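You operate a simulated robot arm through the tools that you are given. There is no shell and no other tool. Be economical: measure what you need, move in short steps, check, and stop when the job is done.

You run a simulated robot arm. Do the job below in one go: nothing can be reset, and whatever is moved stays where it is left.

JOB
Put the gold hex plug on top of the yellow cube.

It is judged by the outcome, as a careful person would: the job done as asked, and still so three seconds after it is handed in. It fails if anything else is knocked over, pushed out of place, dropped, spilled or broken.

ROBOT AND FRAMES
A 7-joint arm with a two-finger parallel gripper, fixed in place. Base frame: the origin is at the foot of the arm, x ahead of it, y to its left, z up; the work surface is at about z = 85. Units: cm, degrees, N and s.
With the tool pointing down near the work surface it reaches from about 24 to 68 cm from the base axis. Its first joint turns from -66.0 to 66.0 degrees. Payload 2.4 kg.
The TCP is the grasp point between the finger pads, 3 cm short of the fingertips. In the tool frame z runs along the fingers and y along their closing line. Largest opening 9.4 cm; finger width 2.8, thickness 1; the body of the gripper, 5 by 9.6 cm, starts 5.5 cm behind the TCP.
Orientation is that of the tool frame in the base frame, as [roll, pitch, yaw] about the fixed x, y, z axes, in that order (R = Rz(yaw) Ry(pitch) Rx(roll)). With the fingers straight down and closing along the base's y, the tool's x points along the base's -x, its y along +y and its z along -z.

CONTROLS
- The arm moves only by the tool arm_command. Its argument "plan" is a list of rows, each a list of 6 numbers: the shift along the base's x, y, z in units of 25 mm (1.0 is 25 mm), then the turn, a rotation vector about the base's x, y, z in units of 5 degrees (1.0 is 5 degrees). In form: [[x, y, z, rx, ry, rz], ...]. A call has 1 to 12 rows; each row shifts and turns the commanded pose from where the row before left it. "claw" is the gripper command, from -1 (fully open) to 1 (shut), values between in proportion, set as the call begins (left out, the last holds). A call with a number of a shift or a turn outside -1 to 1 is refused whole. A row lasts 0.2 s, in which the tool goes at most 5 cm and 8.6 degrees; a call with a longer step from one row to the next is refused whole, and so is a gripper value outside its range. Where a pose cannot be reached the arm comes as near as it can. A force on the tool above 40 N (or 10 N above the force at the start of the call, whichever is more), or a blocked arm, ends the call early, and 0.2 s more pass. The fingers move at their own pace (about 15.3 cm/s each) and stop on an object; they squeeze with about 21 N. The grip force told is the motor's: it shows also when the fingers shut on nothing. Time passes only in rows, and 0.2 s behind the last, so rows that do not move let the fingers close. It gives the time, the measured TCP pose, the force on the tool (base axes), the opening and the grip force at its end, in the units of the frame above (readings bear some noise).
- Cameras (640 x 400 px; columns grow to the right, rows downward): "scene" is fixed at [2.08, 46.73, 143.5]; the picture's right is [-0.88, -0.47, 0.00], its down [-0.30, 0.57, -0.76] and it looks along [0.36, -0.67, -0.65] (base axes); focal length 331 px, centre (320, 200). "wrist" rides on the gripper at [-3.7, 0, -5.8] in the tool frame; the picture's right is [0.00, -1.00, 0.00], its down [0.97, 0.00, -0.24] and it looks along [0.24, 0.00, 0.97] (tool axes); focal length 218 px, centre (320, 200). There is no depth. A picture from a camera that has moved, and an enlarged one, comes with that camera's place and axes in the base frame and with its lens.
- capture(camera): a new picture of that camera. It takes no simulated time.
- zoom(camera, box): a new picture of the part [left, top, right, bottom] of that camera's present view, enlarged. It takes no simulated time.
- sign_off(): hands the job in; it is judged then, once.

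Work in short steps. Places have to be worked out from the pictures, the camera data and where the tool is seen: move nearer, look again, correct. Check each grasp and each placing, and mend what went wrong. You have 90 turns and 42 pictures in all, those below and enlarged ones among them. Open the gripper and draw the arm clear of the work before you hand the job in, unless the task says otherwise; then end with one line.

The tools are called as a command line: name --pt "numbers of a row" for each row, then --argument value for the rest, lists and objects as JSON in quotes. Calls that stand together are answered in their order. arm_command: Moves the arm, as the interface text tells. Its arguments: {"type":"object","properties":{"plan":{"type":"array","items":{"type":"array","items":{"type":"number"}}},"claw":{"type":"number"}},"required":["plan"]} The other tools are called the same way: capture (camera) takes a picture; zoom (camera, box) takes an enlarged picture of a part of a camera's view; sign_off () hands the job in.

At the start:

```text
time_s: 0.0
ee_pos: [39.93, 14.05, 114.77]
ee_rot: [180.0, 0.0, -180.0]
wrist_force: [0.2, 0.4, 0.5]
width: 9.41
gripper_force: 0.1
```

scene: 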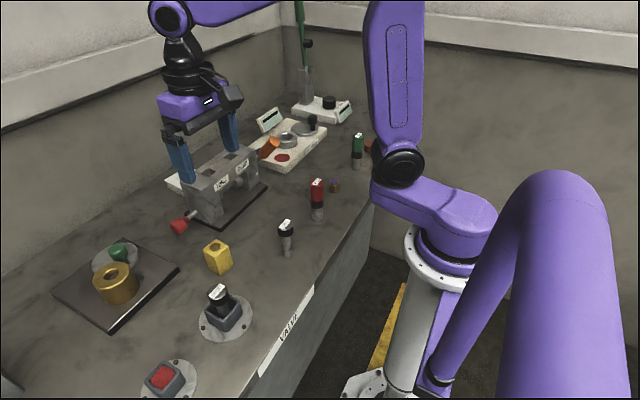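
wrist: 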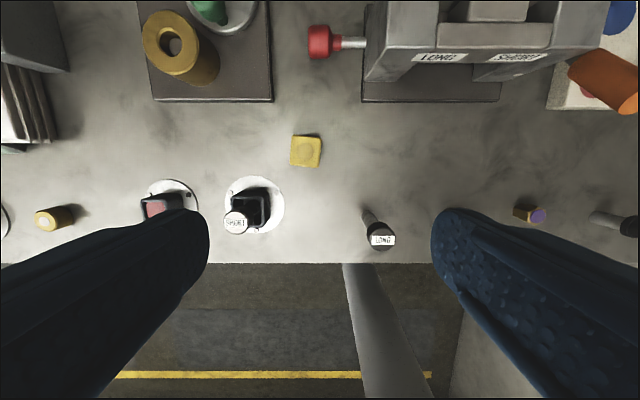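

The yellow cube is near the middle of the wrist view. Two candidates for the plug are a gold thing at the left and a small brown one with a purple top at the right. I'll zoom on both.

zoom --camera "wrist" --box '[0, 170, 120, 245]'

zoom --camera "wrist" --box '[480, 170, 600, 245]'

zoom --camera "scene" --box '[180, 160, 380, 285]'

```text
5.33 times, centred on (60, 208) of wrist
camera zoom: at [43.62, 14.07, 120.59], right [0.0, -1.0, 0.0], down [-0.97, 0.0, 0.24], along [-0.24, 0.0, -0.97], focal length 1164 px, centre (1707, 160)
```

zoom: 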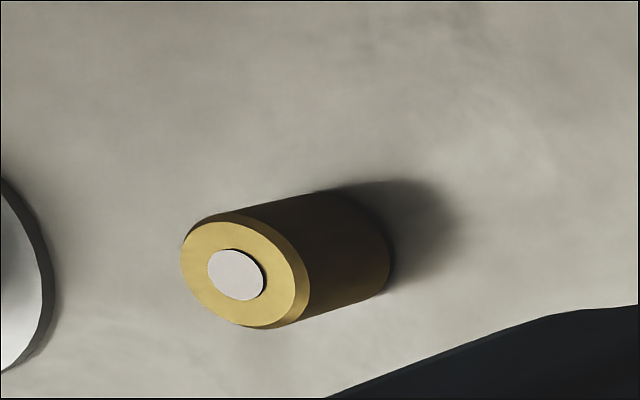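

```text
5.33 times, centred on (540, 208) of wrist
camera zoom: at [43.62, 14.07, 120.59], right [0.0, -1.0, 0.0], down [-0.97, 0.0, 0.24], along [-0.24, 0.0, -0.97], focal length 1164 px, centre (-853, 160)
```

zoom: 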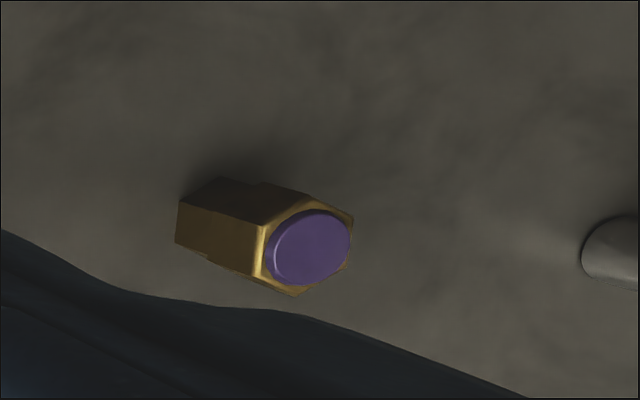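

```text
3.20 times, centred on (280, 222) of scene
camera zoom: at [2.08, 46.73, 143.5], right [-0.88, -0.47, 0.0], down [-0.3, 0.57, -0.76], along [0.36, -0.67, -0.65], focal length 1060 px, centre (448, 128)
```

zoom: 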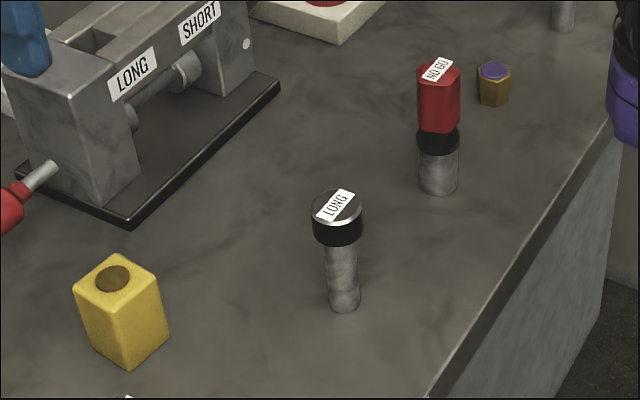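

The hex plug is the purple-topped one, at about (32.8, -19.5) with its top at z≈88.4. The yellow cube is at about (43.1, 16.2) with its top at z≈91. I'll move over the plug at the present height and look again.

arm_command --pt "-0.2 -1 0 0 0 0" --pt "-0.2 -1 0 0 0 0" --pt "-0.2 -1 0 0 0 0" --pt "-0.2 -1 0 0 0 0" --pt "-0.2 -1 0 0 0 0" --pt "-0.2 -1 0 0 0 0" --pt "-0.2 -1 0 0 0 0" --pt "-0.2 -1 0 0 0 0" --pt "-0.2 -1 0 0 0 0" --pt "-0.2 -1 0 0 0 0" --pt "-0.2 -1 0 0 0 0" --pt "-0.2 -1 0 0 0 0" --claw -1

arm_command --pt "-0.3 -0.7 -1 0 0 0" --pt "0 -0.7 -1 0 0 0" --pt "0 0 -1 0 0 0" --pt "0 0 -1 0 0 0"

capture --camera "wrist"

```text
time_s: 2.6
ee_pos: [33.94, -15.91, 114.67]
ee_rot: [-180.0, 0.0, -179.9]
wrist_force: [0.0, -1.0, 0.3]
width: 9.4
gripper_force: 0.1
```

```text
time_s: 3.6
ee_pos: [33.24, -19.45, 104.76]
ee_rot: [179.9, 0.0, -179.8]
wrist_force: [0.5, -0.3, -0.2]
width: 9.4
gripper_force: 0.2
```

```text
36 pictures are left
camera wrist: at [36.85, -19.51, 110.51], right [0.0, -1.0, 0.0], down [-0.97, 0.0, 0.24], along [-0.24, 0.0, -0.97], focal length 218 px, centre (320, 200)
```

wrist: 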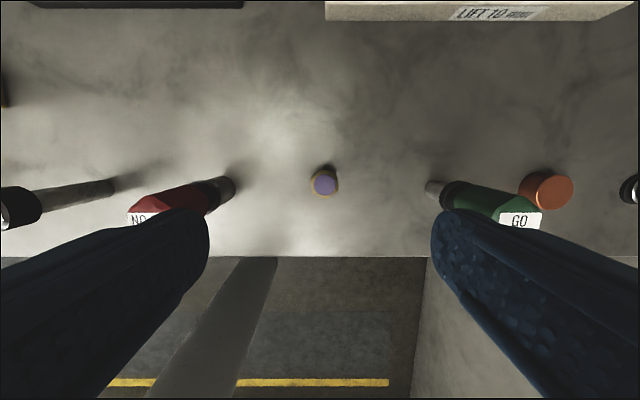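

zoom --camera "wrist" --box '[284, 158, 364, 208]'

```text
8.00 times, centred on (324, 183) of wrist
camera zoom: at [36.85, -19.51, 110.51], right [0.0, -1.0, 0.0], down [-0.97, 0.0, 0.24], along [-0.24, 0.0, -0.97], focal length 1746 px, centre (288, 336)
```

zoom: 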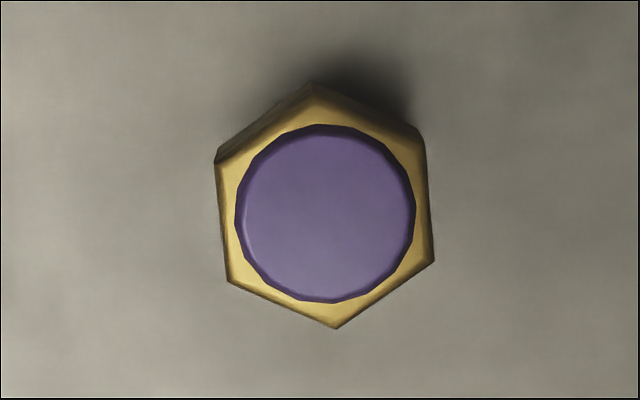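

The plug's top centre works out at (33.1, -20.0), about 2.6 cm across flats, and the flats are turned about +6°. I'll turn the tool to suit, centre it and go down most of the way.

arm_command --pt "-0.05 -0.2 -0.6 0 0 0.6" --pt "0 0 -0.8 0 0 0.5" --pt "0 0 -0.8 0 0 0" --pt "0 0 -0.8 0 0 0" --pt "0 0 -0.8 0 0 0" --pt "0 0 0 0 0 0"

zoom --camera "wrist" --box '[160, 100, 480, 300]'

```text
time_s: 5.0
ee_pos: [33.07, -19.92, 95.32]
ee_rot: [180.0, -0.1, -174.5]
wrist_force: [0.2, 0.3, 0.4]
width: 9.38
gripper_force: 0.1
```

```text
2.00 times, centred on (320, 200) of wrist
camera zoom: at [36.76, -19.62, 101.04], right [0.1, -1.0, 0.0], down [-0.97, -0.09, 0.24], along [-0.24, -0.02, -0.97], focal length 436 px, centre (320, 200)
```

zoom: 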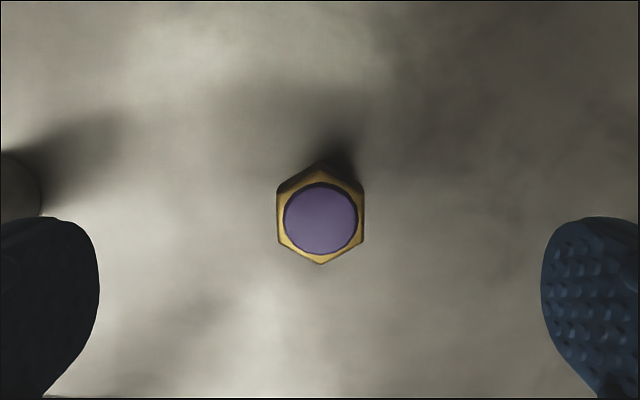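

The plug is aligned and centred between the fingers. I'll go down to z≈88.6.

arm_command --pt "0 0 -0.8 0 0 0" --pt "0 0 -0.8 0 0 0" --pt "0 0 -0.6 0 0 0" --pt "0 0 -0.46 0 0 0" --pt "0 0 0 0 0 0"

zoom --camera "wrist" --box '[160, 100, 480, 300]'

```text
time_s: 6.2
ee_pos: [33.24, -19.94, 88.71]
ee_rot: [-180.0, 0.0, -174.5]
wrist_force: [-0.3, -0.1, -0.3]
width: 9.41
gripper_force: 0.1
```

```text
2.00 times, centred on (320, 200) of wrist
camera zoom: at [36.79, -19.61, 94.43], right [0.1, -1.0, 0.0], down [-0.97, -0.09, 0.24], along [-0.24, -0.02, -0.97], focal length 436 px, centre (320, 200)
```

zoom: 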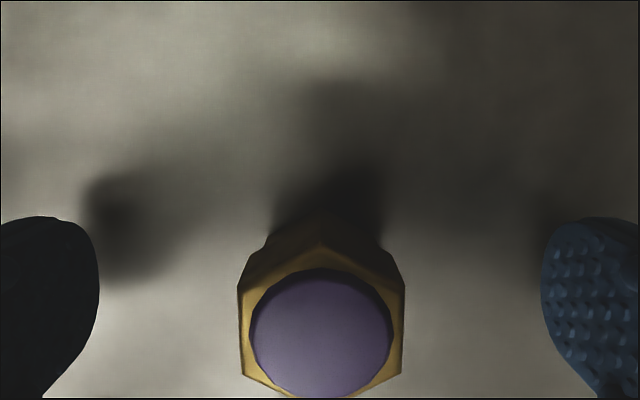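

The plug is between the fingers and its upper hex is level with the pads. I'll close and let the fingers settle.

arm_command --pt "0 0 0 0 0 0" --pt "0 0 0 0 0 0" --pt "0 0 0 0 0 0" --pt "0 0 0 0 0 0" --claw 1

arm_command --pt "0 0 0.2 0 0 0" --pt "0 0 0.6 0 0 0" --pt "0 0 0.8 0 0 0" --pt "0 0 0.8 0 0 0" --pt "0 0 0.8 0 0 0"

zoom --camera "wrist" --box '[160, 100, 480, 300]'

zoom --camera "scene" --box '[270, 100, 430, 200]'

```text
time_s: 7.2
ee_pos: [33.28, -19.96, 88.51]
ee_rot: [-180.0, 0.0, -174.4]
wrist_force: [0.6, -0.4, 0.2]
width: 2.98
gripper_force: 21.4
```

```text
time_s: 8.4
ee_pos: [33.11, -19.87, 96.64]
ee_rot: [180.0, 0.0, -174.4]
wrist_force: [-0.9, 0.5, 0.1]
width: 2.97
gripper_force: 20.6
```

```text
2.00 times, centred on (320, 200) of wrist
camera zoom: at [36.73, -19.56, 102.47], right [0.1, -1.0, 0.0], down [-0.97, -0.09, 0.24], along [-0.24, -0.02, -0.97], focal length 436 px, centre (320, 200)
```

zoom: 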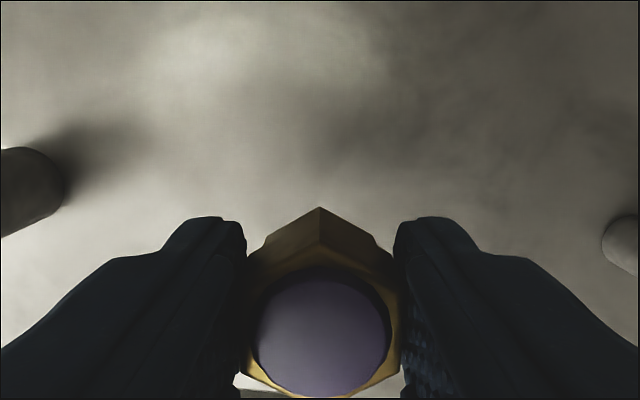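

```text
4.00 times, centred on (350, 150) of scene
camera zoom: at [2.08, 46.73, 143.5], right [-0.88, -0.47, 0.0], down [-0.3, 0.57, -0.76], along [0.36, -0.67, -0.65], focal length 1325 px, centre (200, 400)
```

zoom: 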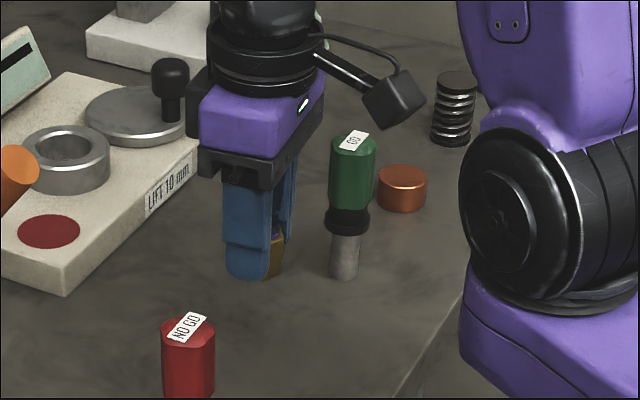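

The plug is held (width 2.98, grip 20.6 N). I'll raise it clear and carry it to near the cube.

arm_command --pt "0 0 1 0 0 0" --pt "0 0 1 0 0 0" --pt "0 0 1 0 0 0" --pt "0 0 1 0 0 0" --pt "0 0 1 0 0 0" --pt "0 0 0.5 0 0 0"

arm_command --pt "0.2 1 0 0 0 0" --pt "0.2 1 0 0 0 0" --pt "0.2 1 0 0 0 0" --pt "0.2 1 0 0 0 0" --pt "0.2 1 0 0 0 0" --pt "0.2 1 0 0 0 0" --pt "0.2 1 0 0 0 0" --pt "0.2 1 0 0 0 0" --pt "0.2 1 0 0 0 0" --pt "0.2 1 0 0 0 0" --pt "0.2 1 0 0 0 0" --pt "0.2 1 0 0 0 0"

arm_command --pt "0.2 1 0 0 0 0" --pt "0.3 1 0 0 0 0" --pt "0.3 0.4 -0.5 0 0 0" --pt "0 0 -1 0 0 0" --pt "0 0 0 0 0 0"

capture --camera "wrist"

```text
time_s: 9.8
ee_pos: [33.01, -19.88, 110.45]
ee_rot: [-180.0, 0.0, -174.5]
wrist_force: [0.1, -0.7, -0.8]
width: 2.96
gripper_force: 20.9
```

```text
time_s: 12.4
ee_pos: [39.09, 10.04, 110.45]
ee_rot: [-180.0, 0.1, -174.4]
wrist_force: [-0.1, 0.8, -0.9]
width: 2.97
gripper_force: 21.1
```

```text
time_s: 13.6
ee_pos: [41.25, 16.13, 106.7]
ee_rot: [180.0, 0.0, -174.4]
wrist_force: [-0.5, 1.0, -0.8]
width: 2.96
gripper_force: 21.4
```

```text
30 pictures are left
camera wrist: at [44.78, 16.5, 112.44], right [0.1, -1.0, 0.0], down [-0.97, -0.09, 0.24], along [-0.24, -0.02, -0.97], focal length 218 px, centre (320, 200)
```

wrist: 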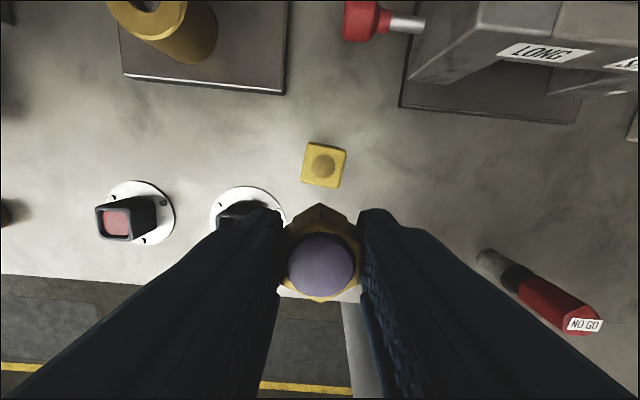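

zoom --camera "wrist" --box '[284, 133, 364, 183]'

zoom --camera "scene" --box '[150, 180, 310, 280]'

```text
8.00 times, centred on (324, 158) of wrist
camera zoom: at [44.78, 16.5, 112.44], right [0.1, -1.0, 0.0], down [-0.97, -0.09, 0.24], along [-0.24, -0.02, -0.97], focal length 1746 px, centre (288, 536)
```

zoom: 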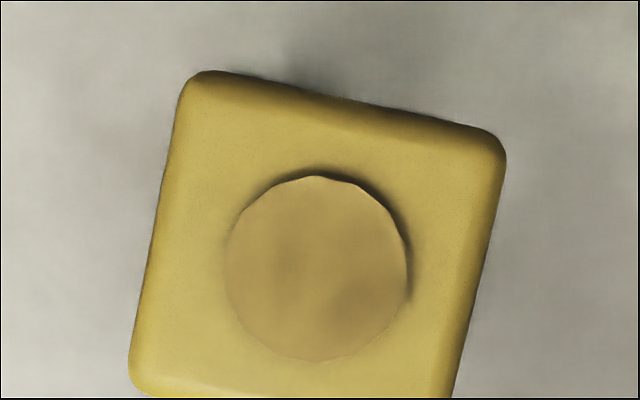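

```text
4.00 times, centred on (230, 230) of scene
camera zoom: at [2.08, 46.73, 143.5], right [-0.88, -0.47, 0.0], down [-0.3, 0.57, -0.76], along [0.36, -0.67, -0.65], focal length 1325 px, centre (680, 80)
```

zoom: 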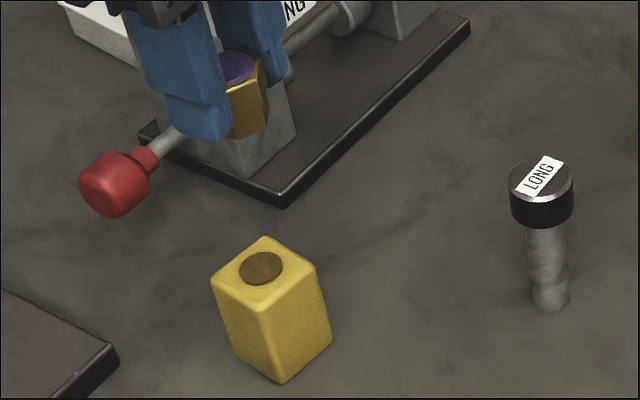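

The cube's top, which has a shallow round feature in its middle, is centred at about (42.85, 15.9) with z≈91.3. I'll move over it and down to TCP z≈98, about 3 cm short of placing, then check the alignment.

arm_command --pt "0.33 -0.03 0 0 0 0" --pt "0.33 -0.03 0 0 0 0" --pt "0 0 -0.9 0 0 0" --pt "0 0 -0.9 0 0 0" --pt "0 0 -0.9 0 0 0" --pt "0 0 -0.74 0 0 0" --pt "0 0 0 0 0 0"

zoom --camera "scene" --box '[150, 180, 310, 280]'

zoom --camera "wrist" --box '[220, 180, 420, 305]'

```text
time_s: 15.2
ee_pos: [42.7, 15.91, 98.0]
ee_rot: [180.0, 0.0, -174.6]
wrist_force: [0.3, 0.5, -1.2]
width: 2.96
gripper_force: 20.3
```

```text
4.00 times, centred on (230, 230) of scene
camera zoom: at [2.08, 46.73, 143.5], right [-0.88, -0.47, 0.0], down [-0.3, 0.57, -0.76], along [0.36, -0.67, -0.65], focal length 1325 px, centre (680, 80)
```

zoom: 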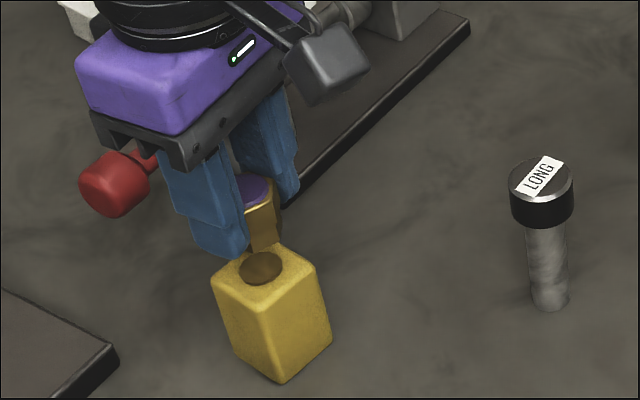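

```text
3.20 times, centred on (320, 242) of wrist
camera zoom: at [46.41, 16.24, 103.81], right [0.1, -1.0, 0.0], down [-0.97, -0.09, 0.24], along [-0.24, -0.02, -0.97], focal length 698 px, centre (320, 64)
```

zoom: 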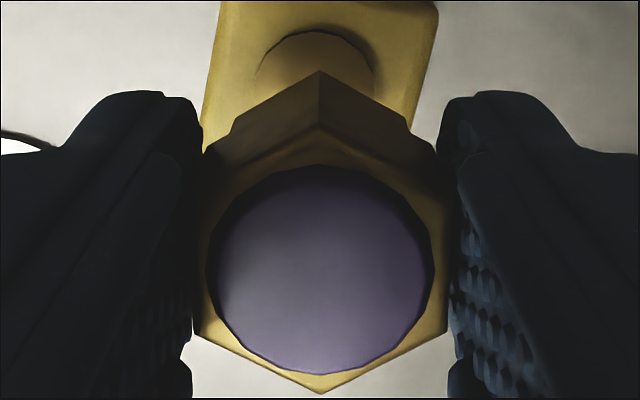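

By the wrist view the plug and cube are aligned within about 2 mm. I'll go down closer, still clear of the cube, to compare them directly in the scene camera.

arm_command --pt "0 0 -0.4 0 0 0" --pt "0 0 -0.4 0 0 0" --pt "0 0 0 0 0 0"

zoom --camera "scene" --box '[190, 215, 254, 255]'

```text
time_s: 16.0
ee_pos: [42.87, 15.97, 96.11]
ee_rot: [-180.0, 0.0, -174.5]
wrist_force: [-1.0, 0.0, -1.3]
width: 2.98
gripper_force: 20.9
```

```text
10.00 times, centred on (222, 235) of scene
camera zoom: at [2.08, 46.73, 143.5], right [-0.88, -0.47, 0.0], down [-0.3, 0.57, -0.76], along [0.36, -0.67, -0.65], focal length 3313 px, centre (1300, -150)
```

zoom: 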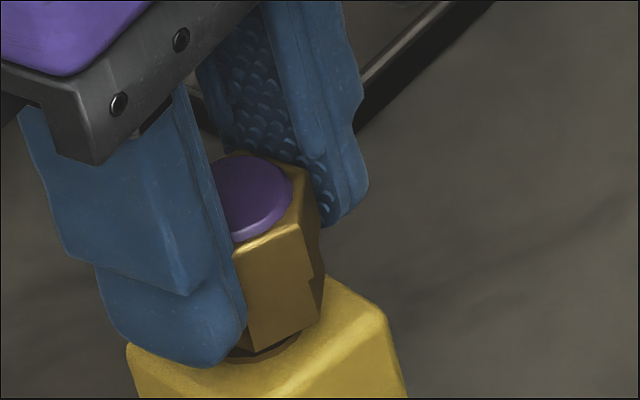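

The columns line up, and the plug's foot looks very near the cube's top. I'll lower in small steps and watch the force.

arm_command --pt "0 0 -0.1 0 0 0" --pt "0 0 -0.08 0 0 0" --pt "0 0 0 0 0 0"

zoom --camera "scene" --box '[190, 225, 254, 265]'

zoom --camera "wrist" --box '[220, 180, 420, 305]'

```text
time_s: 16.8
ee_pos: [42.76, 15.92, 95.67]
ee_rot: [-180.0, 0.0, -174.5]
wrist_force: [0.6, -0.8, -0.1]
width: 2.95
gripper_force: 20.5
```

```text
10.00 times, centred on (222, 245) of scene
camera zoom: at [2.08, 46.73, 143.5], right [-0.88, -0.47, 0.0], down [-0.3, 0.57, -0.76], along [0.36, -0.67, -0.65], focal length 3313 px, centre (1300, -250)
```

zoom: 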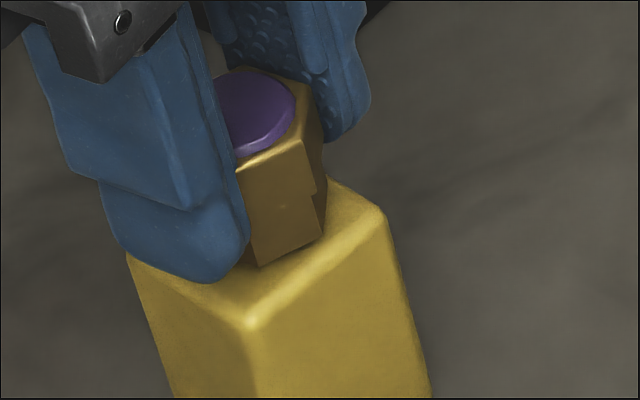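

```text
3.20 times, centred on (320, 242) of wrist
camera zoom: at [46.38, 16.28, 101.38], right [0.1, -1.0, 0.0], down [-0.97, -0.09, 0.24], along [-0.24, -0.02, -0.97], focal length 698 px, centre (320, 64)
```

zoom: 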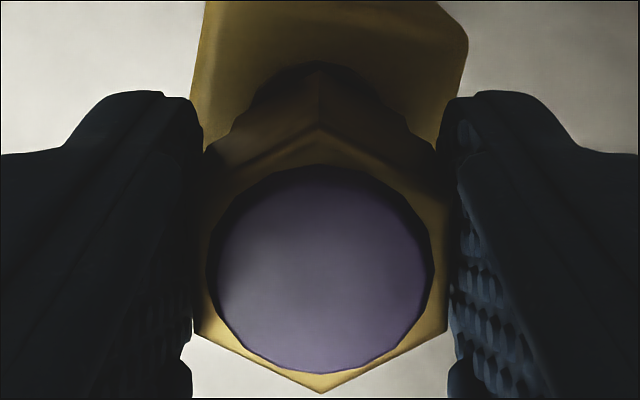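

The plug's foot is nearly at the cube's top and about 2 mm towards -x. I'll correct that and keep lowering gently.

arm_command --pt "0.08 0 0 0 0 0" --pt "0 0 -0.06 0 0 0" --pt "0 0 0 0 0 0"

arm_command --pt "0 0 -0.05 0 0 0" --pt "0 0 0 0 0 0"

zoom --camera "scene" --box '[190, 225, 254, 265]'

```text
time_s: 17.6
ee_pos: [42.99, 16.02, 95.25]
ee_rot: [-179.9, -0.1, -174.5]
wrist_force: [-0.4, 0.5, -0.9]
width: 2.94
gripper_force: 21.3
```

```text
time_s: 18.2
ee_pos: [42.95, 16.04, 95.33]
ee_rot: [-180.0, 0.0, -174.4]
wrist_force: [0.3, -0.3, -1.2]
width: 2.94
gripper_force: 20.8
```

```text
10.00 times, centred on (222, 245) of scene
camera zoom: at [2.08, 46.73, 143.5], right [-0.88, -0.47, 0.0], down [-0.3, 0.57, -0.76], along [0.36, -0.67, -0.65], focal length 3313 px, centre (1300, -250)
```

zoom: 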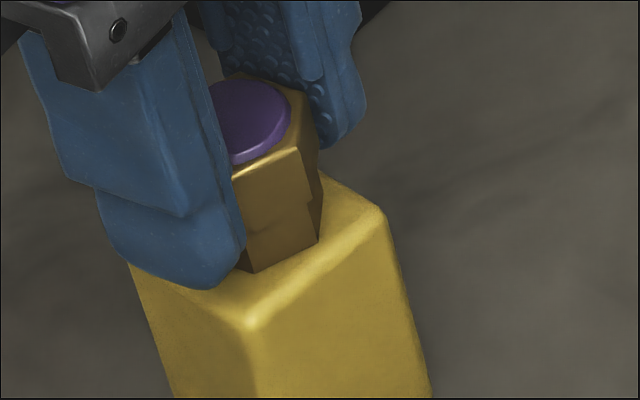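

No contact force yet, so I'll keep lowering.

arm_command --pt "0 0 -0.05 0 0 0" --pt "0 0 0 0 0 0"

arm_command --pt "0 0 -0.04 0 0 0" --pt "0 0 0 0 0 0"

zoom --camera "scene" --box '[190, 225, 254, 265]'

```text
time_s: 18.8
ee_pos: [42.96, 16.08, 95.15]
ee_rot: [-180.0, -0.1, -174.5]
wrist_force: [-0.2, 0.4, 2.4]
width: 2.96
gripper_force: 21.0
```

```text
time_s: 19.4
ee_pos: [42.96, 16.02, 95.01]
ee_rot: [-180.0, 0.0, -174.4]
wrist_force: [-1.2, 1.4, 7.5]
width: 2.95
gripper_force: 20.8
```

```text
10.00 times, centred on (222, 245) of scene
camera zoom: at [2.07, 46.73, 143.5], right [-0.88, -0.47, 0.0], down [-0.3, 0.57, -0.76], along [0.36, -0.67, -0.65], focal length 3313 px, centre (1300, -250)
```

zoom: 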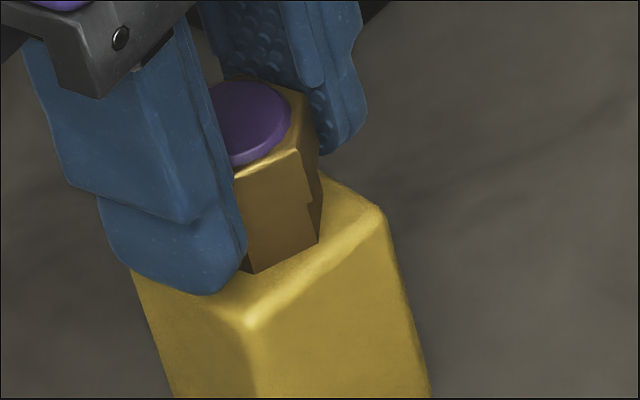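

Contact at 7.5 N with TCP z≈95.0, so the plug rests on the cube. I'll ease off the push slightly and open the fingers part way.

arm_command --pt "0 0 0.02 0 0 0" --pt "0 0 0 0 0 0"

arm_command --pt "0 0 0 0 0 0" --pt "0 0 0 0 0 0" --pt "0 0 0 0 0 0" --claw 0

zoom --camera "scene" --box '[190, 225, 254, 265]'

zoom --camera "wrist" --box '[220, 180, 420, 305]'

```text
time_s: 20.0
ee_pos: [42.92, 15.9, 95.13]
ee_rot: [179.9, -0.1, -174.5]
wrist_force: [0.7, -0.8, -0.8]
width: 2.98
gripper_force: 20.8
```

```text
time_s: 20.8
ee_pos: [43.0, 15.97, 95.11]
ee_rot: [-180.0, 0.0, -174.5]
wrist_force: [-0.6, 0.0, -0.4]
width: 4.69
gripper_force: 0.1
```

```text
10.00 times, centred on (222, 245) of scene
camera zoom: at [2.08, 46.73, 143.5], right [-0.88, -0.47, 0.0], down [-0.3, 0.57, -0.76], along [0.36, -0.67, -0.65], focal length 3313 px, centre (1300, -250)
```

zoom: 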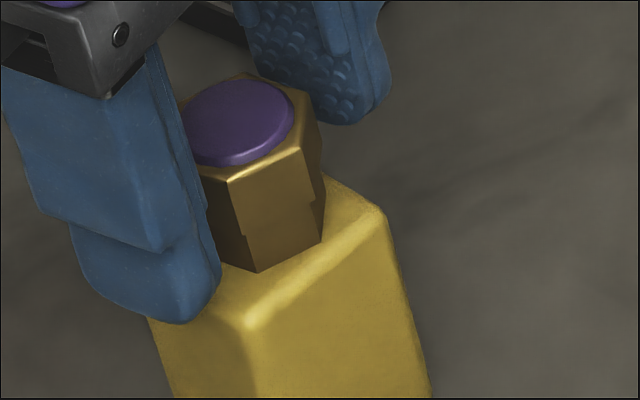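

```text
3.20 times, centred on (320, 242) of wrist
camera zoom: at [46.59, 16.26, 100.94], right [0.1, -1.0, 0.0], down [-0.97, -0.09, 0.24], along [-0.24, -0.02, -0.97], focal length 698 px, centre (320, 64)
```

zoom: 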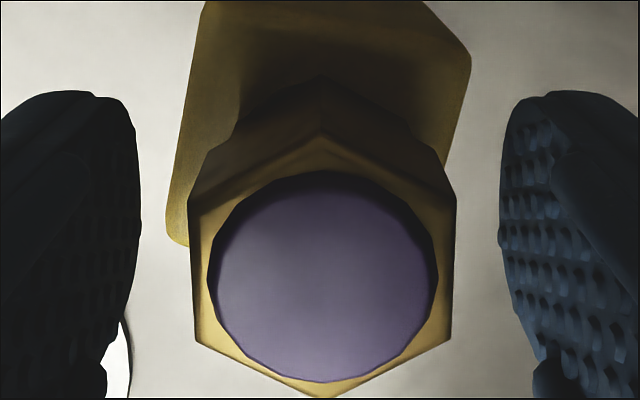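

The plug stands free and upright on the cube. I'll open a little more and go straight up.

arm_command --pt "0 0 0 0 0 0" --pt "0 0 0 0 0 0" --pt "0 0 0.4 0 0 0" --pt "0 0 0.8 0 0 0" --pt "0 0 1 0 0 0" --pt "0 0 1 0 0 0" --pt "0 0 1 0 0 0" --pt "0 0 1 0 0 0" --pt "0 0 1 0 0 0" --pt "0 0 0 0 0 0" --claw -0.5

arm_command --pt "0 -1 0 0 0 0" --pt "0 -1 0 0 0 0" --pt "0 -1 0 0 0 0" --pt "0 -1 0 0 0 0" --pt "0 -1 0 0 0 0" --pt "0 0 0 0 0 0" --claw -1

zoom --camera "scene" --box '[150, 180, 310, 280]'

capture --camera "scene"

```text
time_s: 23.0
ee_pos: [42.94, 15.85, 110.73]
ee_rot: [-180.0, 0.0, -174.5]
wrist_force: [-0.3, 0.1, 0.3]
width: 7.06
gripper_force: 0.1
```

```text
time_s: 24.4
ee_pos: [43.06, 3.4, 110.64]
ee_rot: [180.0, 0.0, -174.4]
wrist_force: [-0.3, 0.3, 0.3]
width: 9.38
gripper_force: 0.1
```

```text
4.00 times, centred on (230, 230) of scene
camera zoom: at [2.08, 46.73, 143.5], right [-0.88, -0.47, 0.0], down [-0.3, 0.57, -0.76], along [0.36, -0.67, -0.65], focal length 1325 px, centre (680, 80)
```

zoom: 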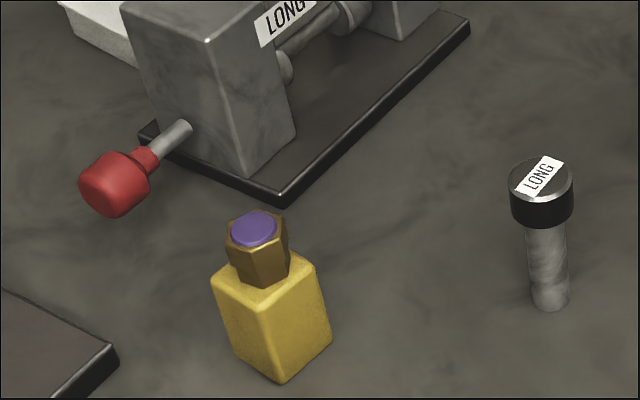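

```text
17 pictures are left
```

scene: 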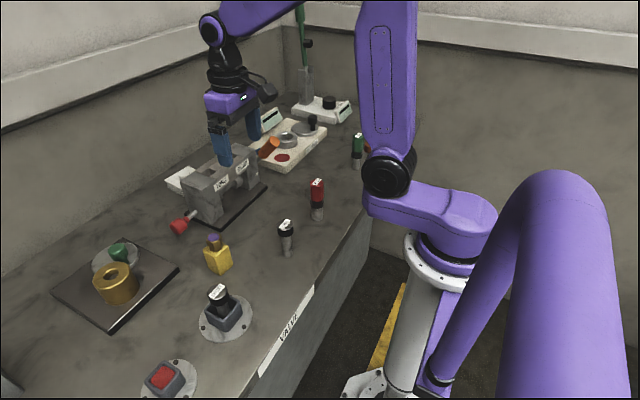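

The plug stands upright on the cube, nothing else has moved, and the arm is clear, so I'm handing it in.

sign_off

```text
The job is handed in.
```

The gold hex plug is standing upright on top of the yellow cube, the gripper is open and the arm is clear; the final pictures show nothing else moved.
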